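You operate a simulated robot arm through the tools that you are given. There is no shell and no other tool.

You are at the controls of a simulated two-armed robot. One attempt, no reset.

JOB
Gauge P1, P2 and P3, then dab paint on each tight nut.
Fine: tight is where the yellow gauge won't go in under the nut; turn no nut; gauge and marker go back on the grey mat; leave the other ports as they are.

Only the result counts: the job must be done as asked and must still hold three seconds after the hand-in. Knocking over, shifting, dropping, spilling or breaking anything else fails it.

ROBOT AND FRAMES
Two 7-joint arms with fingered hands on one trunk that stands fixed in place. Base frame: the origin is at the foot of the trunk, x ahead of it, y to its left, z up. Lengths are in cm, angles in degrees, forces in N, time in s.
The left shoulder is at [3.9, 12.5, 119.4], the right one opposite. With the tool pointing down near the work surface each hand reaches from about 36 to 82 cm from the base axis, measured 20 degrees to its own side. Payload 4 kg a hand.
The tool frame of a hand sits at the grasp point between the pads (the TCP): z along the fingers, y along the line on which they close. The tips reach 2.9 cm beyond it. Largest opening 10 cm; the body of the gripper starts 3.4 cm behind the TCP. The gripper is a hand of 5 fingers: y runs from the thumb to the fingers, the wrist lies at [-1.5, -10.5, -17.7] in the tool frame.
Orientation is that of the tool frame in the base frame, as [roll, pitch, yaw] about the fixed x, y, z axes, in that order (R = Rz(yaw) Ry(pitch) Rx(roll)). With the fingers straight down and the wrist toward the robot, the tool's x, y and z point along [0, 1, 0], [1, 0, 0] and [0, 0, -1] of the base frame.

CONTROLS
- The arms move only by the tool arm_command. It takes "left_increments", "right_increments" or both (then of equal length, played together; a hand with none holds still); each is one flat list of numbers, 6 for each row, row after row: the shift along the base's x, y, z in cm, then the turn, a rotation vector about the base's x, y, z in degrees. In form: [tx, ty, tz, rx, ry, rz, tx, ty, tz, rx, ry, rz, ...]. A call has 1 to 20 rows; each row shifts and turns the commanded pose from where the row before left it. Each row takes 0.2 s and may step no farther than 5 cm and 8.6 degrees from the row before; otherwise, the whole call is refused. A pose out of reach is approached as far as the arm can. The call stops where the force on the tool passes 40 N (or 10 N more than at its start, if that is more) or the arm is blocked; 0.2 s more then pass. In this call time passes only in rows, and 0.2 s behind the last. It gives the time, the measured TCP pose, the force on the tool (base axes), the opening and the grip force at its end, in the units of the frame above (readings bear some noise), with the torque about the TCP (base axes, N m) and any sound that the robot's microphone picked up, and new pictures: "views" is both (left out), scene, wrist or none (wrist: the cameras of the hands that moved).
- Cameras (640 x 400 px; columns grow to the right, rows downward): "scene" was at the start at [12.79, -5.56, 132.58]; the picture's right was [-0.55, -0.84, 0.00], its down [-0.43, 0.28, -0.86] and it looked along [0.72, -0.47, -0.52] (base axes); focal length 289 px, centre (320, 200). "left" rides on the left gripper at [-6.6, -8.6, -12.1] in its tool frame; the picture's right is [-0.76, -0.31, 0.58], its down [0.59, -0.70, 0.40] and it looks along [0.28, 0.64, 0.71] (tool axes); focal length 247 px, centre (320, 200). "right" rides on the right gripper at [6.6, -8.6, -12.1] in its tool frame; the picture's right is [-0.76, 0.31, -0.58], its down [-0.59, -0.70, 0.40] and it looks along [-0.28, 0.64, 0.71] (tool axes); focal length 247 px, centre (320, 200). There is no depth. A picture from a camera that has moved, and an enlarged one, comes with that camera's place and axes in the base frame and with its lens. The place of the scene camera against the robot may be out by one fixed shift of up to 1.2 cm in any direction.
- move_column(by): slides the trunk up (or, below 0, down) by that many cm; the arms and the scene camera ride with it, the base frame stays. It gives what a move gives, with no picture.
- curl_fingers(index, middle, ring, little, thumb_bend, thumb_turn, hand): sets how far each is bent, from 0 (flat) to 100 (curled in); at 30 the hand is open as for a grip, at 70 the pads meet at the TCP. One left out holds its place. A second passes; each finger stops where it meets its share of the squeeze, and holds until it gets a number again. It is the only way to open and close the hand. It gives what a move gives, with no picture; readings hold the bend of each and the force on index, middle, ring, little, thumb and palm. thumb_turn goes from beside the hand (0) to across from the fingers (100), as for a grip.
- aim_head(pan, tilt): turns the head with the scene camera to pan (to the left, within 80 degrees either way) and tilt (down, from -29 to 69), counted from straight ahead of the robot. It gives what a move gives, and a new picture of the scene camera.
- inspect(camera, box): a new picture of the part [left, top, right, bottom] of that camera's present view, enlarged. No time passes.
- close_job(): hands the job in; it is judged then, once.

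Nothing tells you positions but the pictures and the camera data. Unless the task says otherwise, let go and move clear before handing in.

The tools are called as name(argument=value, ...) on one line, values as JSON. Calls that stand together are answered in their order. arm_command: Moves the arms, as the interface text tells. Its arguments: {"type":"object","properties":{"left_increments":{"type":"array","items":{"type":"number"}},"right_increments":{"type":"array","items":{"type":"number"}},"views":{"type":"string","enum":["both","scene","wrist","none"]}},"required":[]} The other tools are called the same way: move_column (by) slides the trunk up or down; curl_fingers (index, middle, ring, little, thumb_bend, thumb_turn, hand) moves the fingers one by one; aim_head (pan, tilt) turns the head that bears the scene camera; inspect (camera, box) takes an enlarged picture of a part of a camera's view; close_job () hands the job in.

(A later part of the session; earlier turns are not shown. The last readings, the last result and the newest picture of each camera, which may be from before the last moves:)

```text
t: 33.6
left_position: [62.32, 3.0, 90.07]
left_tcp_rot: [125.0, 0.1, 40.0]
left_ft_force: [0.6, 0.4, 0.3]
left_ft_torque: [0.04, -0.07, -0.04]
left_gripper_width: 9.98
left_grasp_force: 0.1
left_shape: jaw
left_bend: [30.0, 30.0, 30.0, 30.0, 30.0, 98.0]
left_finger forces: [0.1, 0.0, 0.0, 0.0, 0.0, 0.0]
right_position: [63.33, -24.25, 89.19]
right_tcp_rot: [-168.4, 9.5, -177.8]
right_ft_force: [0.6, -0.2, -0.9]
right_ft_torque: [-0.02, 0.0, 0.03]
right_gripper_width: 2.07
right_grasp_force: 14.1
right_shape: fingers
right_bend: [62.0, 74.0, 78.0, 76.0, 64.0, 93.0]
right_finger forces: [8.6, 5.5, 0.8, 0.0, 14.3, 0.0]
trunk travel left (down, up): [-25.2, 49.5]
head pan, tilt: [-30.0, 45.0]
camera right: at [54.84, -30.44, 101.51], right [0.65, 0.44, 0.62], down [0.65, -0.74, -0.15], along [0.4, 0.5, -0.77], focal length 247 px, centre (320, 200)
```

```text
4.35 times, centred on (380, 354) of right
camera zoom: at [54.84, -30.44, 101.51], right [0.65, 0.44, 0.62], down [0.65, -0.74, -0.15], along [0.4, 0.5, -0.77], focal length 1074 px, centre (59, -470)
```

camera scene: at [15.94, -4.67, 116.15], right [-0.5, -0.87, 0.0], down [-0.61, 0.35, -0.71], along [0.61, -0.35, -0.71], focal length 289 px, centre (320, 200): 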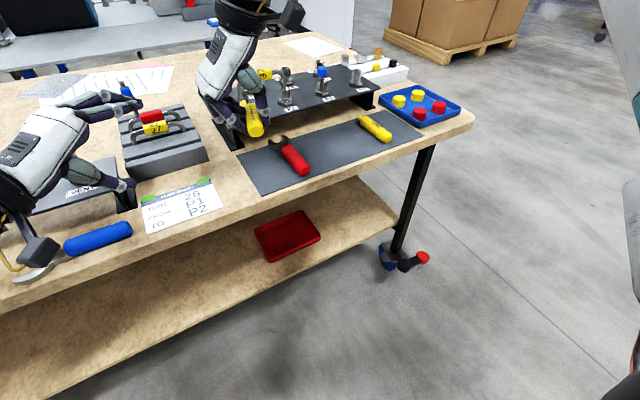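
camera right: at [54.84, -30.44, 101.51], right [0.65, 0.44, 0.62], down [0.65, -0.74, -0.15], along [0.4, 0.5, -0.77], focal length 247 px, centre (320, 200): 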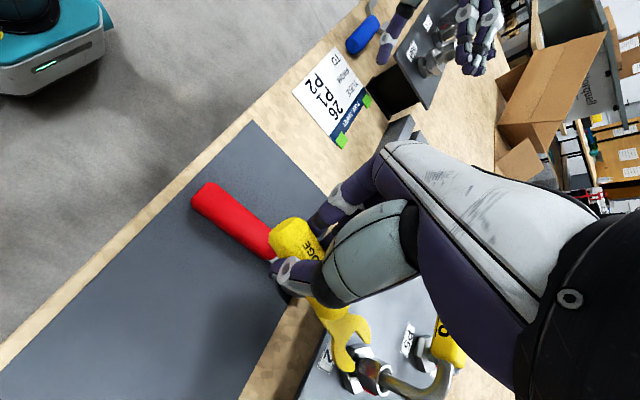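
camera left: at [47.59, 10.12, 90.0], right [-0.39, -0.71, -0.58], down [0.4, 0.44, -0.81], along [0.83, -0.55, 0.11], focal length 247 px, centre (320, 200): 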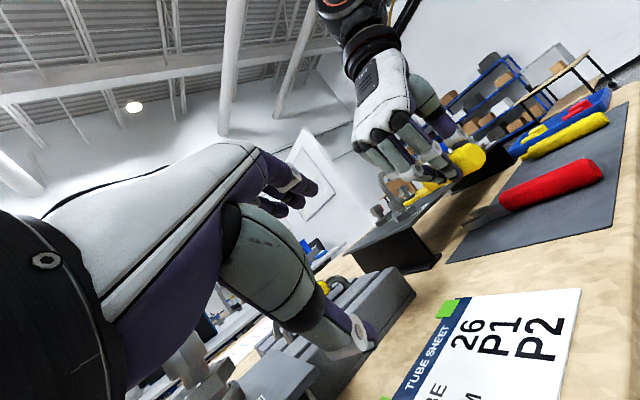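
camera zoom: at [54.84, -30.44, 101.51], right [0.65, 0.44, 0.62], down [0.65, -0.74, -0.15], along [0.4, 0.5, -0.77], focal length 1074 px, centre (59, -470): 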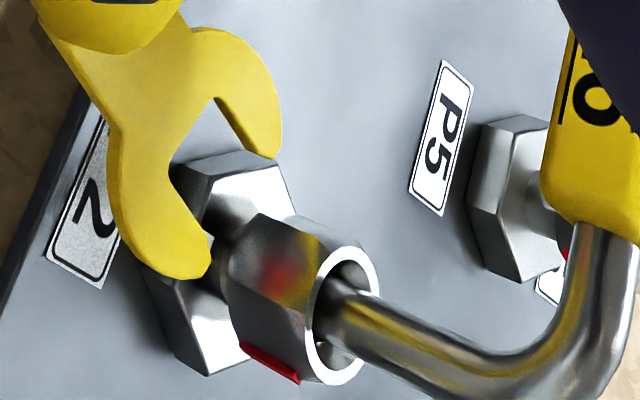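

The fork is in front of P2. I'll zoom on P2's neck from the left camera for the heights.

inspect(camera="left", box=[416, 176, 448, 196])

inspect(camera="left", box=[424, 168, 456, 188])

```text
16.00 times, centred on (432, 186) of left
camera zoom: at [47.6, 10.12, 90.02], right [-0.39, -0.71, -0.58], down [0.4, 0.44, -0.81], along [0.83, -0.55, 0.12], focal length 3952 px, centre (-1472, 424)
```

zoom: 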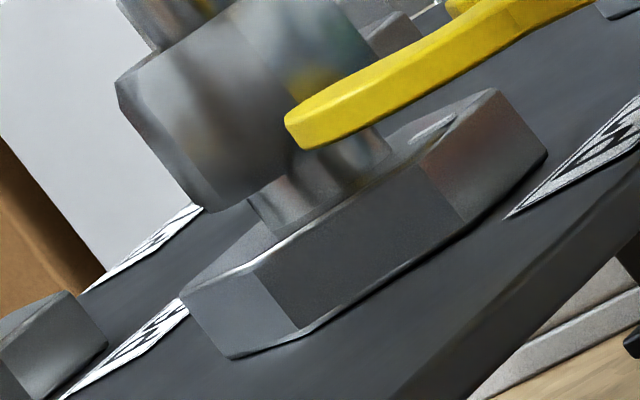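

```text
16.00 times, centred on (440, 178) of left
camera zoom: at [47.6, 10.12, 90.02], right [-0.39, -0.71, -0.58], down [0.4, 0.44, -0.81], along [0.83, -0.55, 0.12], focal length 3952 px, centre (-1600, 552)
```

zoom: 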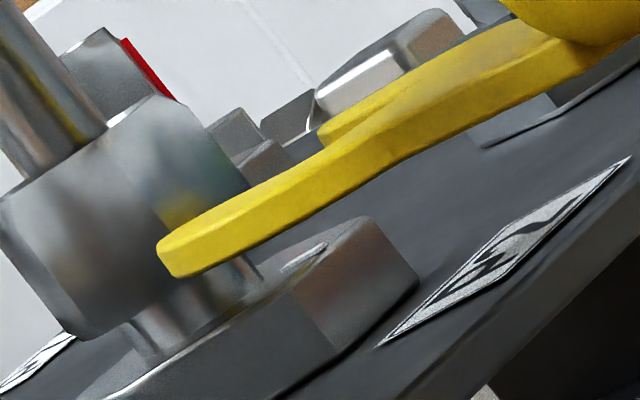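

P2's gap looks about the same size as P1's. I'll lower back to about the P1 insertion height, shift 2 mm right, and recheck.

arm_command(right_increments=[0, -0.1, -0.25, 0, 0, 0, 0, -0.1, -0.25, 0, 0, 0], views="none")

inspect(camera="left", box=[416, 172, 448, 192])

inspect(camera="right", box=[340, 308, 420, 400])

```text
t: 34.2
left_position: [62.25, 3.05, 90.01]
left_tcp_rot: [125.0, 0.0, 40.1]
left_ft_force: [0.0, 0.0, 0.2]
left_ft_torque: [0.01, 0.01, -0.03]
left_gripper_width: 10.0
left_grasp_force: 0.0
left_shape: jaw
left_bend: [30.0, 30.0, 30.0, 30.0, 30.0, 98.0]
left_finger forces: [0.0, 0.1, 0.1, 0.1, 0.0, 0.0]
right_position: [63.19, -24.26, 88.7]
right_tcp_rot: [-168.3, 9.5, -177.7]
right_ft_force: [0.2, -0.3, -0.2]
right_ft_torque: [0.03, 0.02, 0.02]
right_gripper_width: 2.11
right_grasp_force: 14.8
right_shape: fingers
right_bend: [62.0, 74.0, 78.0, 76.0, 64.0, 93.0]
right_finger forces: [8.6, 5.5, 0.7, 0.0, 14.3, 0.0]
trunk travel left (down, up): [-25.2, 49.5]
head pan, tilt: [-30.0, 45.0]
```

```text
16.00 times, centred on (432, 182) of left
camera zoom: at [47.59, 10.11, 90.03], right [-0.39, -0.71, -0.58], down [0.4, 0.44, -0.81], along [0.83, -0.55, 0.12], focal length 3952 px, centre (-1472, 488)
```

zoom: 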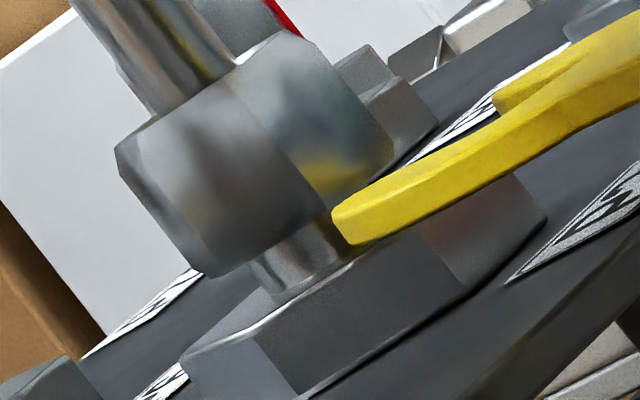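

```text
4.35 times, centred on (380, 354) of right
camera zoom: at [54.75, -30.62, 100.99], right [0.65, 0.44, 0.62], down [0.65, -0.74, -0.15], along [0.4, 0.5, -0.77], focal length 1074 px, centre (59, -470)
```

zoom: 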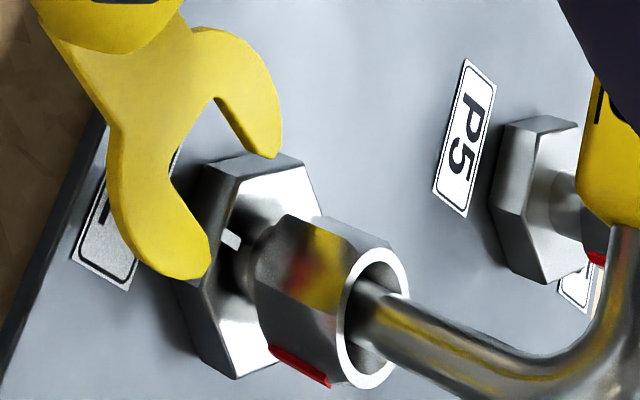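

The slot is aligned with P2's neck (-13.5°). I'll lower another millimetre, advance over the base, and check.

arm_command(right_increments=[0, 0, -0.1, 0, 0, 0, 0.35, -0.085, 0, 0, 0, 0, 0.35, -0.085, 0, 0, 0, 0, 0.35, -0.085, 0, 0, 0, 0], views="none")

inspect(camera="left", box=[416, 172, 448, 192])

inspect(camera="right", box=[340, 308, 420, 400])

```text
t: 35.2
left_position: [62.21, 3.03, 89.94]
left_tcp_rot: [125.1, 0.1, 39.9]
left_ft_force: [-0.5, 0.7, -0.6]
left_ft_torque: [-0.01, -0.03, 0.02]
left_gripper_width: 9.96
left_grasp_force: 0.1
left_shape: jaw
left_bend: [30.0, 30.0, 30.0, 30.0, 30.0, 98.0]
left_finger forces: [0.0, 0.0, 0.1, 0.0, 0.1, 0.0]
right_position: [64.3, -24.57, 88.5]
right_tcp_rot: [-168.4, 9.5, -177.7]
right_ft_force: [-0.6, 0.2, -0.1]
right_ft_torque: [0.04, 0.02, -0.01]
right_gripper_width: 2.09
right_grasp_force: 14.5
right_shape: fingers
right_bend: [62.0, 74.0, 78.0, 76.0, 64.0, 93.0]
right_finger forces: [8.4, 5.9, 0.0, 0.1, 14.4, 0.1]
trunk travel left (down, up): [-25.2, 49.5]
head pan, tilt: [-30.0, 45.0]
```

```text
16.00 times, centred on (432, 182) of left
camera zoom: at [47.59, 10.11, 90.03], right [-0.39, -0.71, -0.58], down [0.4, 0.44, -0.81], along [0.83, -0.55, 0.12], focal length 3952 px, centre (-1472, 488)
```

zoom: 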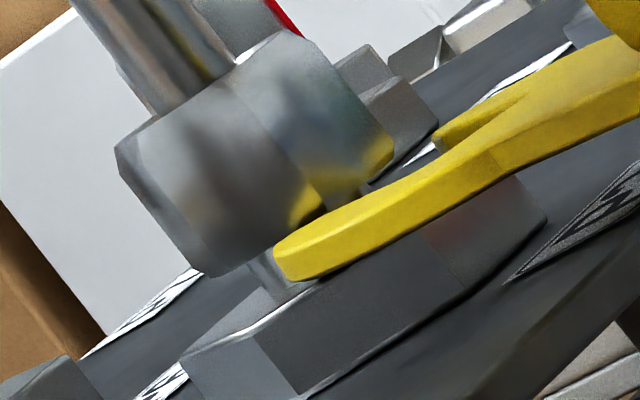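

```text
4.35 times, centred on (380, 354) of right
camera zoom: at [55.82, -30.87, 100.85], right [0.65, 0.44, 0.62], down [0.65, -0.74, -0.15], along [0.4, 0.5, -0.77], focal length 1074 px, centre (59, -470)
```

zoom: 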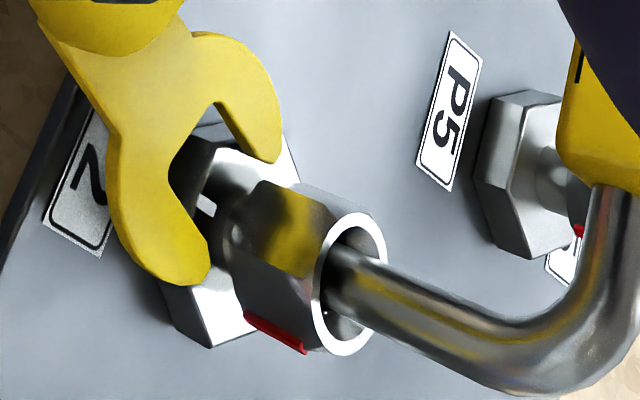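

Aligned and force-free. I'll continue under P2's nut in small steps.

arm_command(right_increments=[0.29, -0.07, 0, 0, 0, 0, 0.29, -0.07, 0, 0, 0, 0, 0.29, -0.07, 0, 0, 0, 0], views="none")

inspect(camera="left", box=[416, 172, 448, 192])

inspect(camera="right", box=[340, 308, 420, 400])

```text
t: 36.0
left_position: [62.12, 3.05, 90.11]
left_tcp_rot: [125.0, 0.0, 40.1]
left_ft_force: [0.4, -0.6, 0.2]
left_ft_torque: [-0.01, 0.0, -0.03]
left_gripper_width: 9.96
left_grasp_force: 0.1
left_shape: jaw
left_bend: [30.0, 30.0, 30.0, 30.0, 30.0, 98.0]
left_finger forces: [0.1, 0.1, 0.0, 0.1, 0.1, 0.0]
right_position: [65.15, -24.75, 88.39]
right_tcp_rot: [-168.4, 9.5, -177.8]
right_ft_force: [0.4, 0.5, 0.4]
right_ft_torque: [-0.06, 0.0, 0.0]
right_gripper_width: 2.09
right_grasp_force: 14.6
right_shape: fingers
right_bend: [62.0, 74.0, 78.0, 76.0, 64.0, 93.0]
right_finger forces: [8.1, 5.9, 1.0, 0.1, 14.5, 0.0]
trunk travel left (down, up): [-25.2, 49.5]
head pan, tilt: [-30.0, 45.0]
```

```text
16.00 times, centred on (432, 182) of left
camera zoom: at [47.58, 10.12, 90.03], right [-0.39, -0.71, -0.58], down [0.4, 0.44, -0.81], along [0.83, -0.55, 0.12], focal length 3952 px, centre (-1472, 488)
```

zoom: 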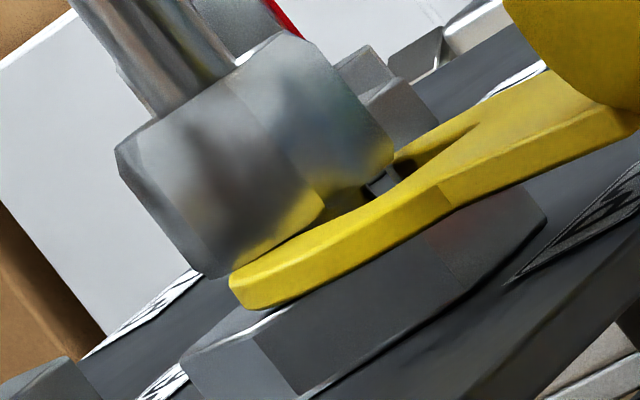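

```text
4.35 times, centred on (380, 354) of right
camera zoom: at [56.71, -31.12, 100.74], right [0.65, 0.44, 0.62], down [0.65, -0.74, -0.15], along [0.4, 0.5, -0.77], focal length 1074 px, centre (59, -470)
```

zoom: 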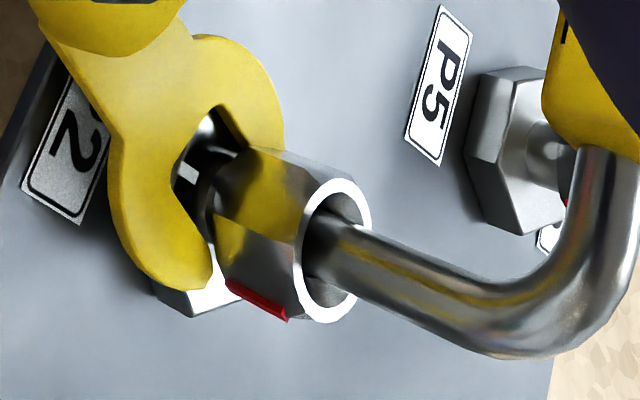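

The prongs are under P2's nut with no resistance. I'll push in further.

arm_command(right_increments=[0.29, -0.07, 0.03, 0, 0, 0, 0.29, -0.07, 0.03, 0, 0, 0, 0.25, -0.06, 0.0, 0, 0, 0], views="none")

inspect(camera="left", box=[416, 172, 448, 192])

inspect(camera="right", box=[340, 308, 420, 400])

```text
t: 36.8
left_position: [62.23, 3.1, 90.1]
left_tcp_rot: [125.0, 0.0, 40.0]
left_ft_force: [-0.1, 0.4, 0.2]
left_ft_torque: [0.03, -0.02, 0.01]
left_gripper_width: 9.99
left_grasp_force: 0.1
left_shape: jaw
left_bend: [30.0, 30.0, 30.0, 30.0, 30.0, 98.0]
left_finger forces: [0.0, 0.1, 0.0, 0.0, 0.1, 0.0]
right_position: [65.94, -24.78, 88.58]
right_tcp_rot: [-168.5, 9.5, -177.8]
right_ft_force: [-0.5, -0.4, 1.1]
right_ft_torque: [-0.07, 0.04, -0.02]
right_gripper_width: 2.09
right_grasp_force: 14.7
right_shape: fingers
right_bend: [62.0, 74.0, 78.0, 76.0, 64.0, 93.0]
right_finger forces: [8.0, 6.1, 0.9, 0.0, 14.4, 0.0]
trunk travel left (down, up): [-25.2, 49.5]
head pan, tilt: [-30.0, 45.0]
```

```text
16.00 times, centred on (432, 182) of left
camera zoom: at [47.57, 10.12, 90.04], right [-0.39, -0.71, -0.58], down [0.4, 0.44, -0.81], along [0.83, -0.55, 0.12], focal length 3952 px, centre (-1472, 488)
```

zoom: 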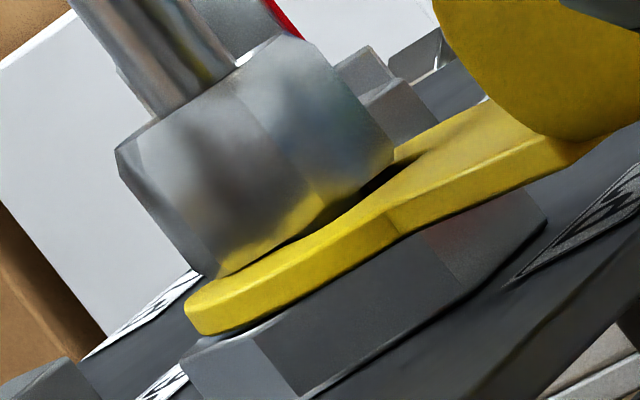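

```text
4.35 times, centred on (380, 354) of right
camera zoom: at [57.43, -31.21, 100.78], right [0.65, 0.44, 0.62], down [0.65, -0.74, -0.15], along [0.4, 0.5, -0.77], focal length 1074 px, centre (59, -470)
```

zoom: 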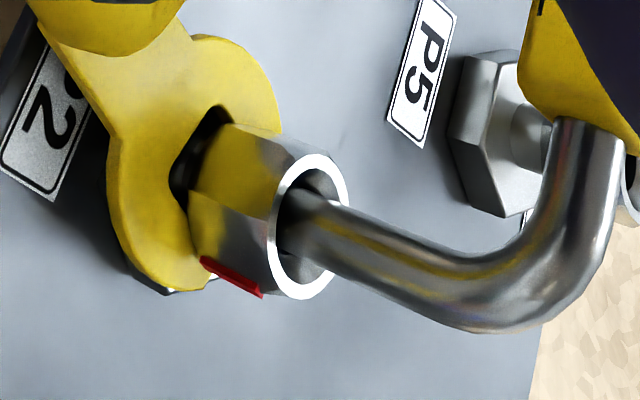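

P2 also takes the gauge. I'll push the last few millimetres to seat it like I did at P1.

arm_command(right_increments=[0.25, -0.06, 0, 0, 0, 0, 0.2, -0.05, 0, 0, 0, 0], views="none")

inspect(camera="right", box=[340, 308, 420, 400])

inspect(camera="left", box=[416, 172, 448, 192])

```text
t: 37.4
left_position: [62.18, 3.0, 90.06]
left_tcp_rot: [125.0, 0.0, 40.2]
left_ft_force: [0.1, 0.2, 0.1]
left_ft_torque: [0.01, 0.0, 0.0]
left_gripper_width: 9.98
left_grasp_force: 0.0
left_shape: jaw
left_bend: [30.0, 30.0, 30.0, 30.0, 30.0, 98.0]
left_finger forces: [0.0, 0.1, 0.0, 0.0, 0.1, 0.0]
right_position: [66.32, -24.95, 88.65]
right_tcp_rot: [-168.5, 9.6, -177.7]
right_ft_force: [-0.5, -0.1, 1.5]
right_ft_torque: [-0.03, 0.03, 0.02]
right_gripper_width: 2.1
right_grasp_force: 14.5
right_shape: fingers
right_bend: [62.0, 74.0, 78.0, 76.0, 64.0, 93.0]
right_finger forces: [8.0, 6.3, 0.7, 0.1, 14.4, 0.0]
trunk travel left (down, up): [-25.2, 49.5]
head pan, tilt: [-30.0, 45.0]
```

```text
4.35 times, centred on (380, 354) of right
camera zoom: at [57.88, -31.37, 100.83], right [0.65, 0.44, 0.62], down [0.65, -0.74, -0.15], along [0.4, 0.5, -0.77], focal length 1074 px, centre (59, -470)
```

zoom: 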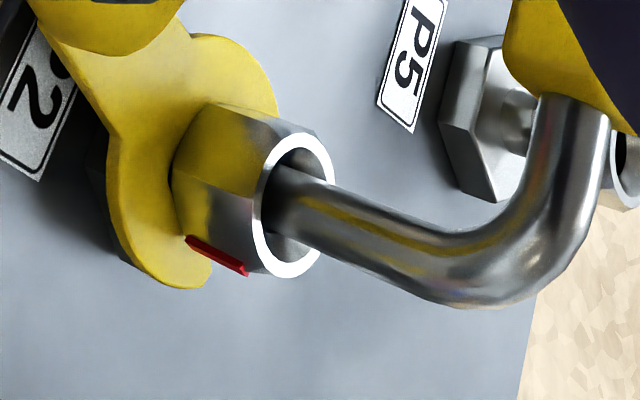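

```text
16.00 times, centred on (432, 182) of left
camera zoom: at [47.58, 10.12, 90.04], right [-0.39, -0.71, -0.58], down [0.4, 0.44, -0.81], along [0.83, -0.55, 0.12], focal length 3952 px, centre (-1472, 488)
```

zoom: 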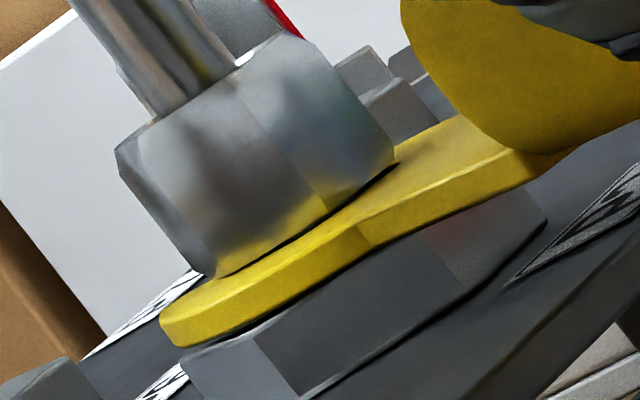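

P2 is loose as well. I'll withdraw and move on to P3.

arm_command(right_increments=[-0.4, 0.095, -0.02, 0, 0, 0, -0.4, 0.095, 0, 0, 0, 0, -0.4, 0.095, 0, 0, 0, 0, -0.4, 0.095, 0, 0, 0, 0, -0.6, 0.145, 0, 0, 0, 0, -0.6, 0.145, 0, 0, 0, 0, -0.7, 0.17, 0, 0, 0, 0, -0.7, 0.17, 0.3, 0, 0, 0, -0.7, 0.17, 0.3, 0, 0, 0], views="none")

arm_command(right_increments=[0, -2.06, 0, 0, 0, 0, 0, -2.06, 0, 0, 0, 0, 0, -2.06, 0, 0, 0, 0, 0, -2.06, 0, 0, 0, 0, 0, -2.06, 0, 0, 0, 0, 0.8, 0, 0, 0, 0, 0, 0.8, 0, 0, 0, 0, 0], views="wrist")

inspect(camera="left", box=[420, 130, 500, 180])

inspect(camera="right", box=[340, 308, 420, 400])

```text
t: 39.4
left_position: [62.14, 3.13, 90.0]
left_tcp_rot: [125.0, 0.0, 40.1]
left_ft_force: [0.4, -0.1, -0.4]
left_ft_torque: [-0.01, 0.01, 0.01]
left_gripper_width: 10.0
left_grasp_force: 0.0
left_shape: jaw
left_bend: [30.0, 30.0, 30.0, 30.0, 30.0, 98.0]
left_finger forces: [0.0, 0.0, 0.0, 0.0, 0.0, 0.0]
right_position: [61.31, -23.89, 89.09]
right_tcp_rot: [-168.5, 9.4, -177.8]
right_ft_force: [-0.4, -0.6, -0.3]
right_ft_torque: [0.03, 0.06, 0.0]
right_gripper_width: 2.08
right_grasp_force: 14.7
right_shape: fingers
right_bend: [62.0, 74.0, 78.0, 76.0, 64.0, 93.0]
right_finger forces: [8.1, 6.2, 0.0, 0.0, 14.4, 0.0]
trunk travel left (down, up): [-25.2, 49.5]
head pan, tilt: [-30.0, 45.0]
```

```text
t: 41.0
left_position: [62.21, 3.05, 90.07]
left_tcp_rot: [125.0, 0.1, 40.2]
left_ft_force: [-0.3, 0.6, 0.2]
left_ft_torque: [0.0, 0.02, 0.02]
left_gripper_width: 9.99
left_grasp_force: 0.1
left_shape: jaw
left_bend: [30.0, 30.0, 30.0, 30.0, 30.0, 98.0]
left_finger forces: [0.0, 0.0, 0.1, 0.1, 0.1, 0.0]
right_position: [63.24, -34.39, 89.31]
right_tcp_rot: [-168.4, 9.5, -177.8]
right_ft_force: [0.3, 0.0, -0.9]
right_ft_torque: [-0.01, 0.02, -0.04]
right_gripper_width: 2.11
right_grasp_force: 14.2
right_shape: fingers
right_bend: [62.0, 74.0, 78.0, 76.0, 64.0, 93.0]
right_finger forces: [8.2, 6.2, 0.0, 0.0, 14.4, 0.0]
trunk travel left (down, up): [-25.2, 49.5]
head pan, tilt: [-30.0, 45.0]
camera right: at [54.72, -40.73, 101.44], right [0.65, 0.44, 0.62], down [0.65, -0.74, -0.15], along [0.4, 0.5, -0.77], focal length 247 px, centre (320, 200)
```

right: 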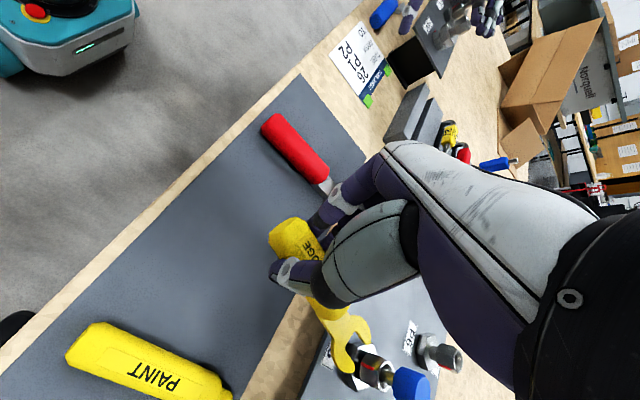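

```text
8.00 times, centred on (460, 155) of left
camera zoom: at [47.59, 10.12, 90.02], right [-0.39, -0.71, -0.58], down [0.4, 0.44, -0.81], along [0.83, -0.55, 0.12], focal length 1976 px, centre (-800, 560)
```

zoom: 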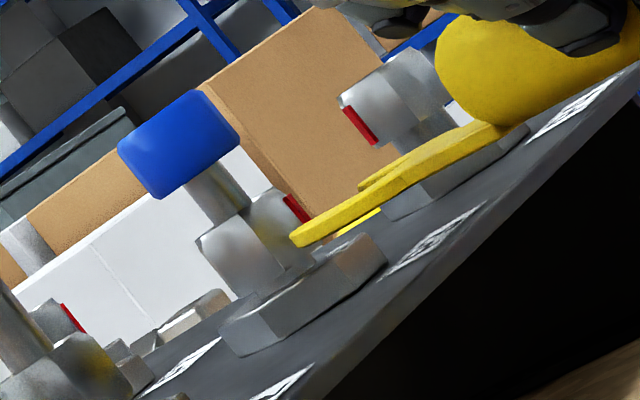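

```text
4.35 times, centred on (380, 354) of right
camera zoom: at [54.72, -40.73, 101.44], right [0.65, 0.44, 0.62], down [0.65, -0.74, -0.15], along [0.4, 0.5, -0.77], focal length 1074 px, centre (59, -470)
```

zoom: 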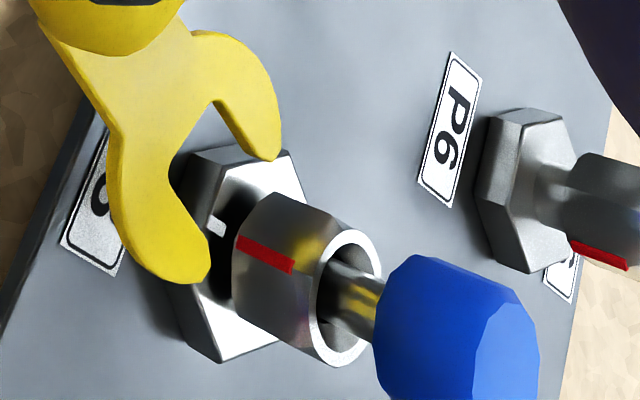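

The gauge is in front of P3, where the nut sits visibly lower on its base. I'll zoom in for heights and alignment.

inspect(camera="left", box=[444, 154, 476, 174])

inspect(camera="left", box=[452, 146, 484, 166])

```text
16.00 times, centred on (460, 164) of left
camera zoom: at [47.59, 10.12, 90.02], right [-0.39, -0.71, -0.58], down [0.4, 0.44, -0.81], along [0.83, -0.55, 0.12], focal length 3952 px, centre (-1920, 776)
```

zoom: 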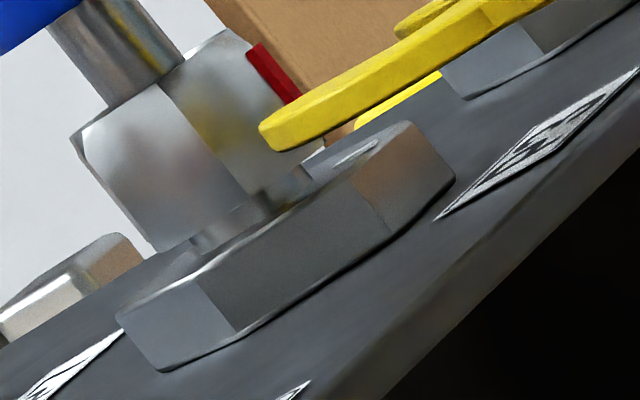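

```text
16.00 times, centred on (468, 156) of left
camera zoom: at [47.59, 10.12, 90.02], right [-0.39, -0.71, -0.58], down [0.4, 0.44, -0.81], along [0.83, -0.55, 0.12], focal length 3952 px, centre (-2048, 904)
```

zoom: 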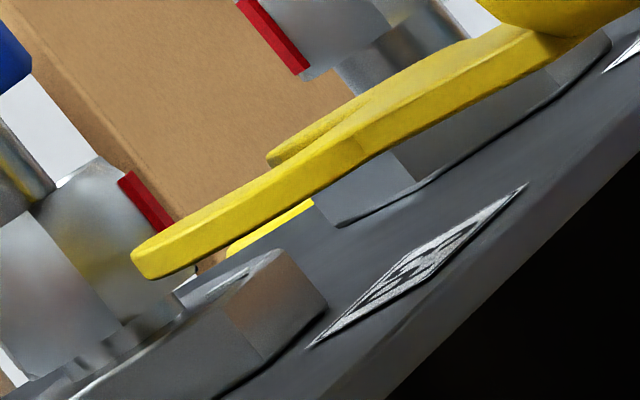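

P3's gap is near the gauge thickness, so the physical test matters here. A tighter zoom will help.

inspect(camera="left", box=[448, 158, 468, 171])

inspect(camera="left", box=[424, 178, 444, 191])

```text
16.00 times, centred on (458, 164) of left
camera zoom: at [47.59, 10.12, 90.02], right [-0.39, -0.71, -0.58], down [0.4, 0.44, -0.81], along [0.83, -0.55, 0.12], focal length 3952 px, centre (-1888, 768)
```

zoom: 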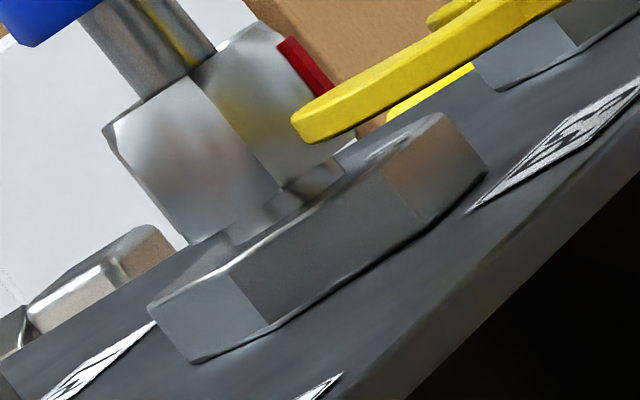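

```text
16.00 times, centred on (434, 184) of left
camera zoom: at [47.59, 10.12, 90.02], right [-0.39, -0.71, -0.58], down [0.4, 0.44, -0.81], along [0.83, -0.55, 0.12], focal length 3952 px, centre (-1504, 448)
```

zoom: 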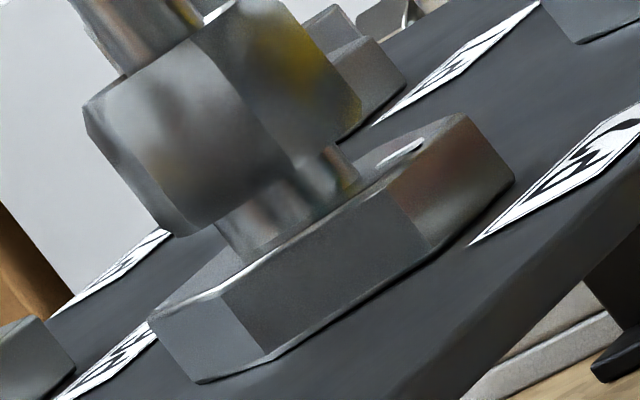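

P3's slot alignment needs about 3 mm to the left. I'll shift, lower 5 mm, and look again.

arm_command(right_increments=[0, 0.14, -0.25, 0, 0, 0, 0, 0.14, -0.25, 0, 0, 0], views="none")

inspect(camera="left", box=[448, 152, 480, 172])

inspect(camera="right", box=[340, 308, 420, 400])

```text
t: 41.6
left_position: [62.25, 3.15, 90.12]
left_tcp_rot: [125.0, 0.0, 40.2]
left_ft_force: [-0.6, -0.7, 0.1]
left_ft_torque: [0.01, 0.01, -0.01]
left_gripper_width: 10.0
left_grasp_force: 0.1
left_shape: jaw
left_bend: [30.0, 30.0, 30.0, 30.0, 30.0, 98.0]
left_finger forces: [0.0, 0.0, 0.0, 0.1, 0.0, 0.0]
right_position: [63.16, -34.13, 88.72]
right_tcp_rot: [-168.4, 9.5, -177.7]
right_ft_force: [-0.7, -1.0, -0.9]
right_ft_torque: [0.01, 0.01, -0.04]
right_gripper_width: 2.08
right_grasp_force: 14.0
right_shape: fingers
right_bend: [62.0, 74.0, 78.0, 76.0, 64.0, 93.0]
right_finger forces: [8.2, 6.2, 0.0, 0.0, 14.4, 0.0]
trunk travel left (down, up): [-25.2, 49.5]
head pan, tilt: [-30.0, 45.0]
```

```text
16.00 times, centred on (464, 162) of left
camera zoom: at [47.59, 10.11, 90.03], right [-0.39, -0.71, -0.58], down [0.4, 0.44, -0.81], along [0.83, -0.55, 0.12], focal length 3952 px, centre (-1984, 808)
```

zoom: 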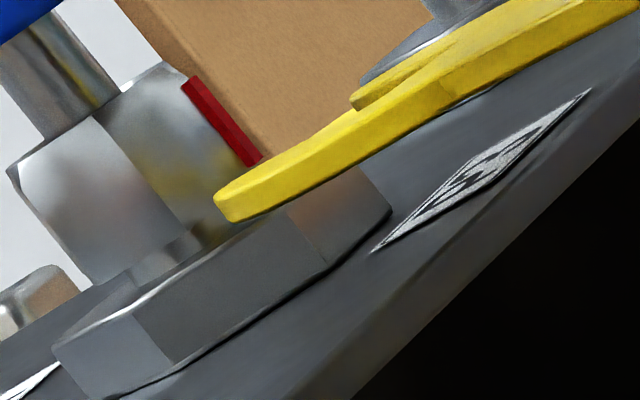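

```text
4.35 times, centred on (380, 354) of right
camera zoom: at [54.66, -40.43, 100.96], right [0.65, 0.44, 0.62], down [0.65, -0.74, -0.15], along [0.4, 0.5, -0.77], focal length 1074 px, centre (59, -470)
```

zoom: 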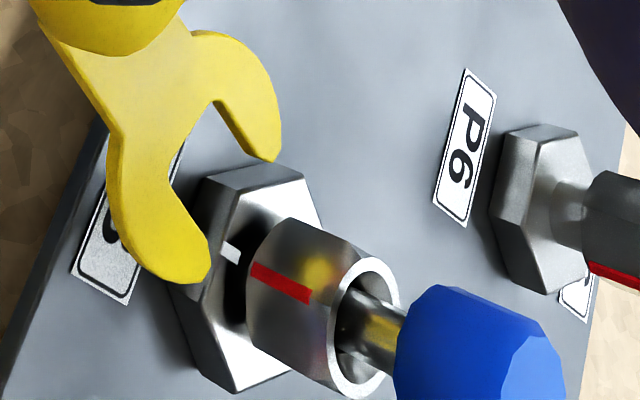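

Aligned at -14.7° toward P3. I'll lower 2 mm so the fork skims the base top, and advance to just ahead of the nut.

arm_command(right_increments=[0, 0, -0.2, 0, 0, 0, 0.4, -0.105, 0, 0, 0, 0, 0.4, -0.105, 0, 0, 0, 0, 0.35, -0.09, 0, 0, 0, 0], views="none")

inspect(camera="left", box=[448, 152, 480, 172])

inspect(camera="right", box=[340, 308, 420, 400])

```text
t: 42.6
left_position: [61.98, 3.07, 90.1]
left_tcp_rot: [125.0, 0.0, 40.1]
left_ft_force: [0.3, 0.2, 0.7]
left_ft_torque: [0.02, -0.01, -0.02]
left_gripper_width: 10.02
left_grasp_force: 0.0
left_shape: jaw
left_bend: [30.0, 30.0, 30.0, 30.0, 30.0, 98.0]
left_finger forces: [0.0, 0.0, 0.1, 0.1, 0.0, 0.1]
right_position: [64.01, -34.11, 88.68]
right_tcp_rot: [-168.5, 9.3, -177.7]
right_ft_force: [-16.0, 5.8, 1.0]
right_ft_torque: [0.14, 0.4, -0.07]
right_gripper_width: 2.09
right_grasp_force: 13.7
right_shape: fingers
right_bend: [72.0, 74.0, 78.0, 76.0, 65.0, 92.0]
right_finger forces: [8.0, 5.4, 0.1, 0.0, 13.4, 0.1]
trunk travel left (down, up): [-25.2, 49.5]
head pan, tilt: [-30.0, 45.0]
```

```text
16.00 times, centred on (464, 162) of left
camera zoom: at [47.41, 10.16, 90.12], right [-0.39, -0.71, -0.58], down [0.4, 0.44, -0.81], along [0.83, -0.55, 0.12], focal length 3952 px, centre (-1984, 808)
```

zoom: 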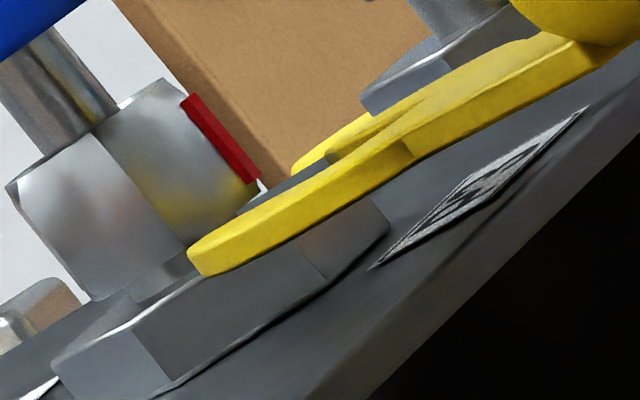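

```text
4.35 times, centred on (380, 354) of right
camera zoom: at [55.61, -40.52, 100.89], right [0.65, 0.44, 0.62], down [0.65, -0.74, -0.15], along [0.39, 0.5, -0.77], focal length 1074 px, centre (59, -470)
```

zoom: 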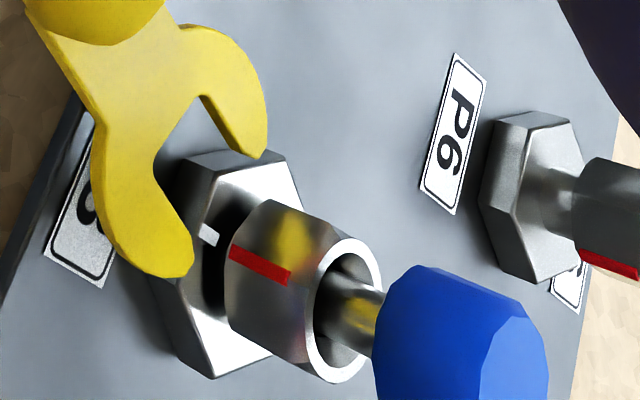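

The fork caught the edge of the base again, so it was still a touch too low here. I'll back off, raise, and re-measure before trying P3 again.

arm_command(right_increments=[-0.5, 0.13, 0, 0, 0, 0, -0.5, 0.13, 0.15, 0, 0, 0, -0.4, 0.1, 0.15, 0, 0, 0], views="none")

inspect(camera="left", box=[448, 148, 480, 168])

inspect(camera="right", box=[340, 308, 420, 400])

inspect(camera="left", box=[430, 100, 530, 170])

```text
t: 43.4
left_position: [62.18, 3.06, 90.07]
left_tcp_rot: [125.1, 0.0, 40.1]
left_ft_force: [0.3, 0.2, -0.5]
left_ft_torque: [-0.02, -0.01, -0.03]
left_gripper_width: 9.98
left_grasp_force: 0.1
left_shape: jaw
left_bend: [30.0, 30.0, 30.0, 30.0, 30.0, 98.0]
left_finger forces: [0.0, 0.0, 0.0, 0.1, 0.0, 0.0]
right_position: [62.8, -33.83, 88.87]
right_tcp_rot: [-168.3, 9.6, -177.8]
right_ft_force: [-0.4, 0.7, -0.9]
right_ft_torque: [0.05, -0.01, 0.02]
right_gripper_width: 2.07
right_grasp_force: 14.7
right_shape: fingers
right_bend: [62.0, 74.0, 78.0, 76.0, 64.0, 93.0]
right_finger forces: [8.2, 6.2, 0.1, 0.1, 14.5, 0.0]
trunk travel left (down, up): [-25.2, 49.5]
head pan, tilt: [-30.0, 45.0]
```

```text
16.00 times, centred on (464, 158) of left
camera zoom: at [47.6, 10.11, 90.03], right [-0.39, -0.71, -0.58], down [0.4, 0.44, -0.81], along [0.83, -0.55, 0.12], focal length 3952 px, centre (-1984, 872)
```

zoom: 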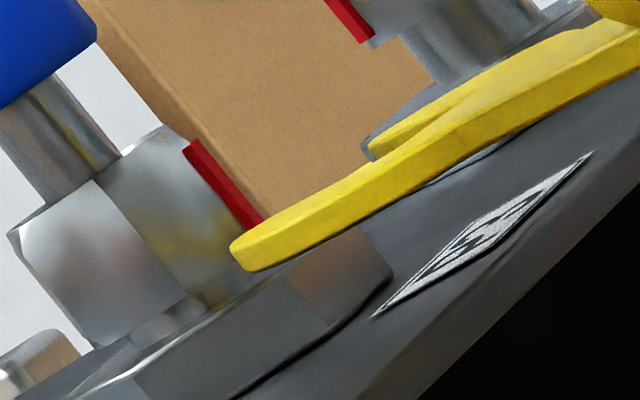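

```text
4.35 times, centred on (380, 354) of right
camera zoom: at [54.41, -40.23, 100.99], right [0.65, 0.44, 0.62], down [0.65, -0.74, -0.15], along [0.4, 0.5, -0.77], focal length 1074 px, centre (59, -470)
```

zoom: 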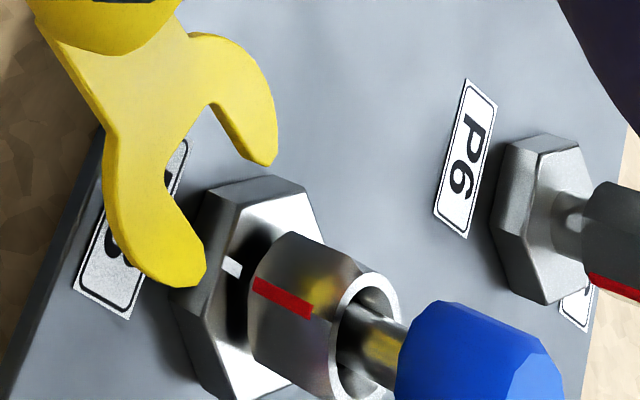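

```text
5.71 times, centred on (480, 135) of left
camera zoom: at [47.6, 10.11, 90.03], right [-0.39, -0.71, -0.58], down [0.4, 0.44, -0.81], along [0.83, -0.55, 0.12], focal length 1411 px, centre (-594, 571)
```

zoom: 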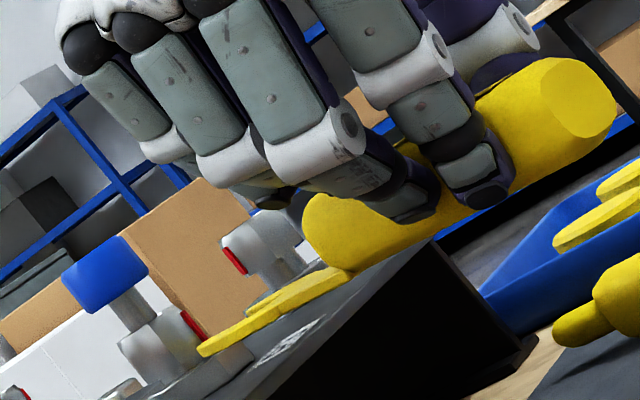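

The gauge is still level in the grip. I'll advance over P3's base at this height, then lower until the fork rests on the base, and only then push toward the nut.

arm_command(right_increments=[0, 0.12, 0, 0, 0, 0, 0.35, -0.088, 0, 0, 0, 0, 0.35, -0.088, 0, 0, 0, 0, 0.35, -0.088, 0, 0, 0, 0], views="none")

inspect(camera="left", box=[444, 152, 476, 172])

inspect(camera="right", box=[340, 308, 420, 400])

```text
t: 44.4
left_position: [62.21, 2.94, 90.02]
left_tcp_rot: [125.1, 0.0, 40.2]
left_ft_force: [-1.2, 0.6, 0.1]
left_ft_torque: [0.02, -0.02, 0.02]
left_gripper_width: 9.97
left_grasp_force: 0.1
left_shape: jaw
left_bend: [30.0, 30.0, 30.0, 30.0, 30.0, 98.0]
left_finger forces: [0.0, 0.0, 0.1, 0.0, 0.0, 0.0]
right_position: [64.0, -34.12, 88.75]
right_tcp_rot: [-168.5, 9.5, -177.8]
right_ft_force: [1.4, 0.5, -0.8]
right_ft_torque: [0.0, 0.0, -0.03]
right_gripper_width: 2.06
right_grasp_force: 14.6
right_shape: fingers
right_bend: [62.0, 74.0, 78.0, 76.0, 64.0, 93.0]
right_finger forces: [8.2, 6.2, 0.1, 0.1, 14.4, 0.0]
trunk travel left (down, up): [-25.2, 49.5]
head pan, tilt: [-30.0, 45.0]
```

```text
16.00 times, centred on (460, 162) of left
camera zoom: at [47.58, 10.11, 90.03], right [-0.39, -0.71, -0.58], down [0.4, 0.44, -0.81], along [0.83, -0.55, 0.12], focal length 3952 px, centre (-1920, 808)
```

zoom: 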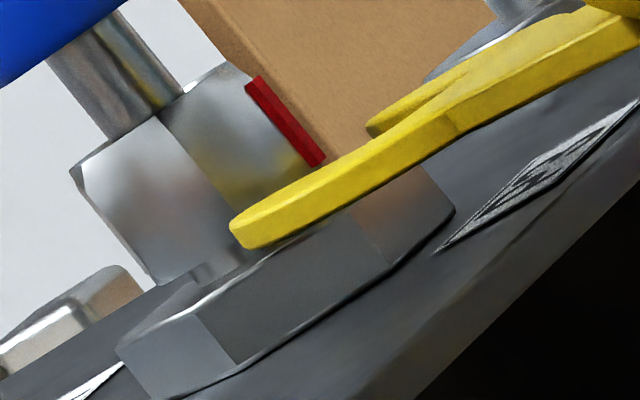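

```text
4.35 times, centred on (380, 354) of right
camera zoom: at [55.44, -40.45, 100.98], right [0.65, 0.44, 0.62], down [0.65, -0.74, -0.15], along [0.4, 0.5, -0.77], focal length 1074 px, centre (59, -470)
```

zoom: 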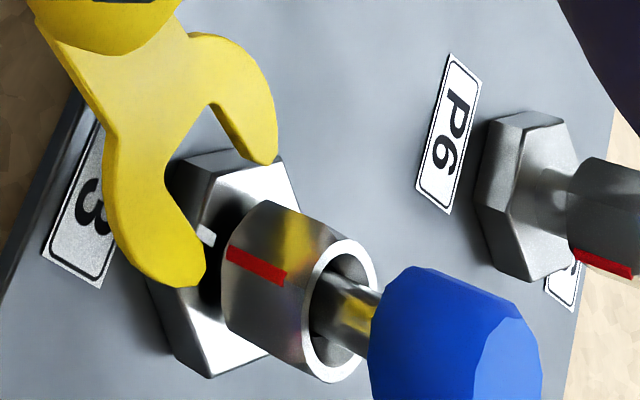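

The prongs are over P3's base. I'll advance 4 mm more, then lower in tiny steps while watching for contact with the base.

arm_command(right_increments=[0.39, -0.08, 0, 0, 0, 0, 0, 0, -0.06, 0, 0, 0], views="none")

arm_command(right_increments=[0, 0, -0.06, 0, 0, 0], views="none")

inspect(camera="left", box=[444, 152, 476, 172])

```text
t: 45.0
left_position: [62.19, 3.0, 90.08]
left_tcp_rot: [124.9, 0.1, 39.9]
left_ft_force: [1.0, -0.9, 0.5]
left_ft_torque: [-0.03, -0.04, -0.01]
left_gripper_width: 9.99
left_grasp_force: 0.1
left_shape: jaw
left_bend: [30.0, 30.0, 30.0, 30.0, 30.0, 98.0]
left_finger forces: [0.0, 0.1, 0.0, 0.0, 0.1, 0.0]
right_position: [64.49, -34.01, 88.66]
right_tcp_rot: [-168.4, 9.5, -177.7]
right_ft_force: [-0.2, -0.1, -1.5]
right_ft_torque: [0.04, 0.0, -0.02]
right_gripper_width: 2.09
right_grasp_force: 14.5
right_shape: fingers
right_bend: [62.0, 74.0, 78.0, 76.0, 64.0, 93.0]
right_finger forces: [8.2, 6.2, 0.0, 0.1, 14.4, 0.0]
trunk travel left (down, up): [-25.2, 49.5]
head pan, tilt: [-30.0, 45.0]
```

```text
t: 45.4
left_position: [61.98, 3.05, 90.05]
left_tcp_rot: [125.0, 0.0, 40.1]
left_ft_force: [0.4, -0.3, -0.5]
left_ft_torque: [0.01, 0.03, -0.02]
left_gripper_width: 9.98
left_grasp_force: 0.2
left_shape: jaw
left_bend: [30.0, 30.0, 30.0, 30.0, 30.0, 98.0]
left_finger forces: [0.0, 0.0, 0.0, 0.0, 0.0, 0.0]
right_position: [64.33, -34.22, 88.6]
right_tcp_rot: [-168.4, 9.5, -177.8]
right_ft_force: [-0.5, -0.2, -1.0]
right_ft_torque: [0.03, -0.02, 0.01]
right_gripper_width: 2.11
right_grasp_force: 14.3
right_shape: fingers
right_bend: [62.0, 74.0, 78.0, 76.0, 64.0, 93.0]
right_finger forces: [8.3, 6.1, 0.1, 0.0, 14.5, 0.0]
trunk travel left (down, up): [-25.2, 49.5]
head pan, tilt: [-30.0, 45.0]
```

```text
16.00 times, centred on (460, 162) of left
camera zoom: at [47.59, 10.11, 90.03], right [-0.39, -0.71, -0.58], down [0.4, 0.44, -0.81], along [0.83, -0.55, 0.12], focal length 3952 px, centre (-1920, 808)
```

zoom: 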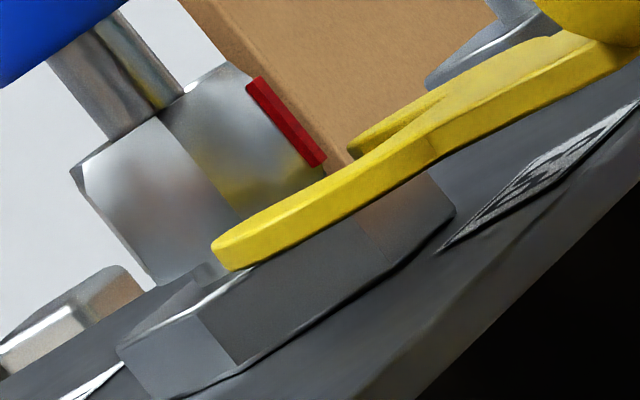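

No contact yet. I'll keep lowering half a millimetre at a time.

arm_command(right_increments=[0, 0, -0.05, 0, 0, 0], views="none")

arm_command(right_increments=[0, 0, -0.05, 0, 0, 0], views="none")

inspect(camera="left", box=[444, 152, 476, 172])

inspect(camera="right", box=[340, 308, 420, 400])

```text
t: 45.8
left_position: [62.18, 3.01, 90.05]
left_tcp_rot: [125.0, 0.1, 40.0]
left_ft_force: [0.2, -0.3, 0.0]
left_ft_torque: [0.01, 0.01, -0.03]
left_gripper_width: 9.97
left_grasp_force: 0.0
left_shape: jaw
left_bend: [30.0, 30.0, 30.0, 30.0, 30.0, 98.0]
left_finger forces: [0.1, 0.0, 0.0, 0.0, 0.1, 0.0]
right_position: [64.24, -34.15, 88.72]
right_tcp_rot: [-168.3, 9.5, -177.8]
right_ft_force: [-0.2, -0.1, 0.1]
right_ft_torque: [0.0, 0.05, 0.0]
right_gripper_width: 2.1
right_grasp_force: 14.0
right_shape: fingers
right_bend: [62.0, 74.0, 78.0, 76.0, 64.0, 93.0]
right_finger forces: [8.3, 6.2, 0.0, 0.1, 14.4, 0.0]
trunk travel left (down, up): [-25.2, 49.5]
head pan, tilt: [-30.0, 45.0]
```

```text
t: 46.2
left_position: [62.06, 3.04, 89.98]
left_tcp_rot: [125.0, 0.1, 40.0]
left_ft_force: [-0.5, -0.8, -0.1]
left_ft_torque: [0.01, 0.0, 0.02]
left_gripper_width: 10.02
left_grasp_force: 0.1
left_shape: jaw
left_bend: [30.0, 30.0, 30.0, 30.0, 30.0, 98.0]
left_finger forces: [0.1, 0.0, 0.0, 0.0, 0.0, 0.1]
right_position: [64.25, -34.3, 88.61]
right_tcp_rot: [-168.5, 9.5, -177.7]
right_ft_force: [0.5, -0.8, -0.1]
right_ft_torque: [0.02, 0.02, 0.0]
right_gripper_width: 2.11
right_grasp_force: 14.0
right_shape: fingers
right_bend: [62.0, 74.0, 78.0, 76.0, 64.0, 93.0]
right_finger forces: [8.2, 6.3, 0.0, 0.0, 14.4, 0.1]
trunk travel left (down, up): [-25.2, 49.5]
head pan, tilt: [-30.0, 45.0]
```

```text
16.00 times, centred on (460, 162) of left
camera zoom: at [47.58, 10.11, 90.03], right [-0.39, -0.71, -0.58], down [0.4, 0.44, -0.81], along [0.83, -0.55, 0.12], focal length 3952 px, centre (-1920, 808)
```

zoom: 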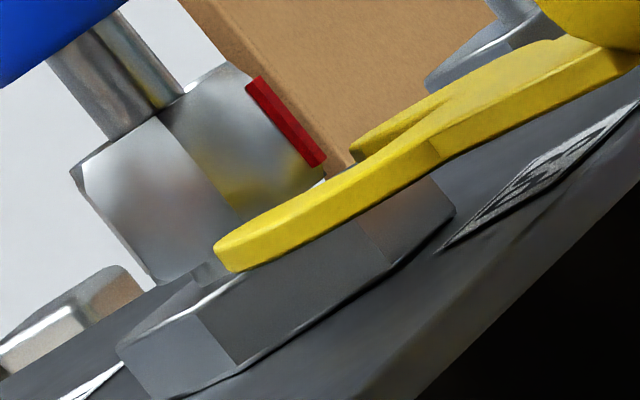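

```text
4.35 times, centred on (380, 354) of right
camera zoom: at [55.81, -40.52, 100.76], right [0.65, 0.44, 0.62], down [0.65, -0.74, -0.15], along [0.4, 0.5, -0.77], focal length 1074 px, centre (59, -470)
```

zoom: 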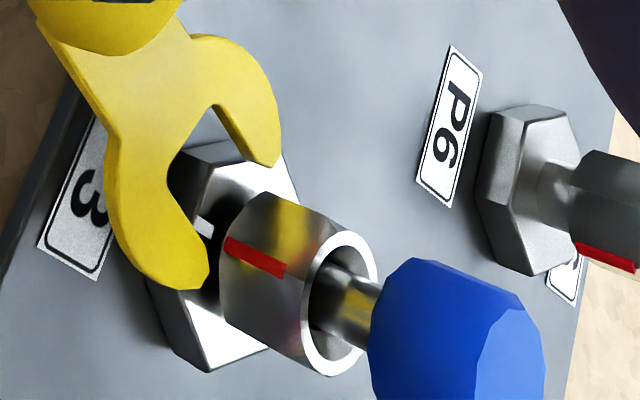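

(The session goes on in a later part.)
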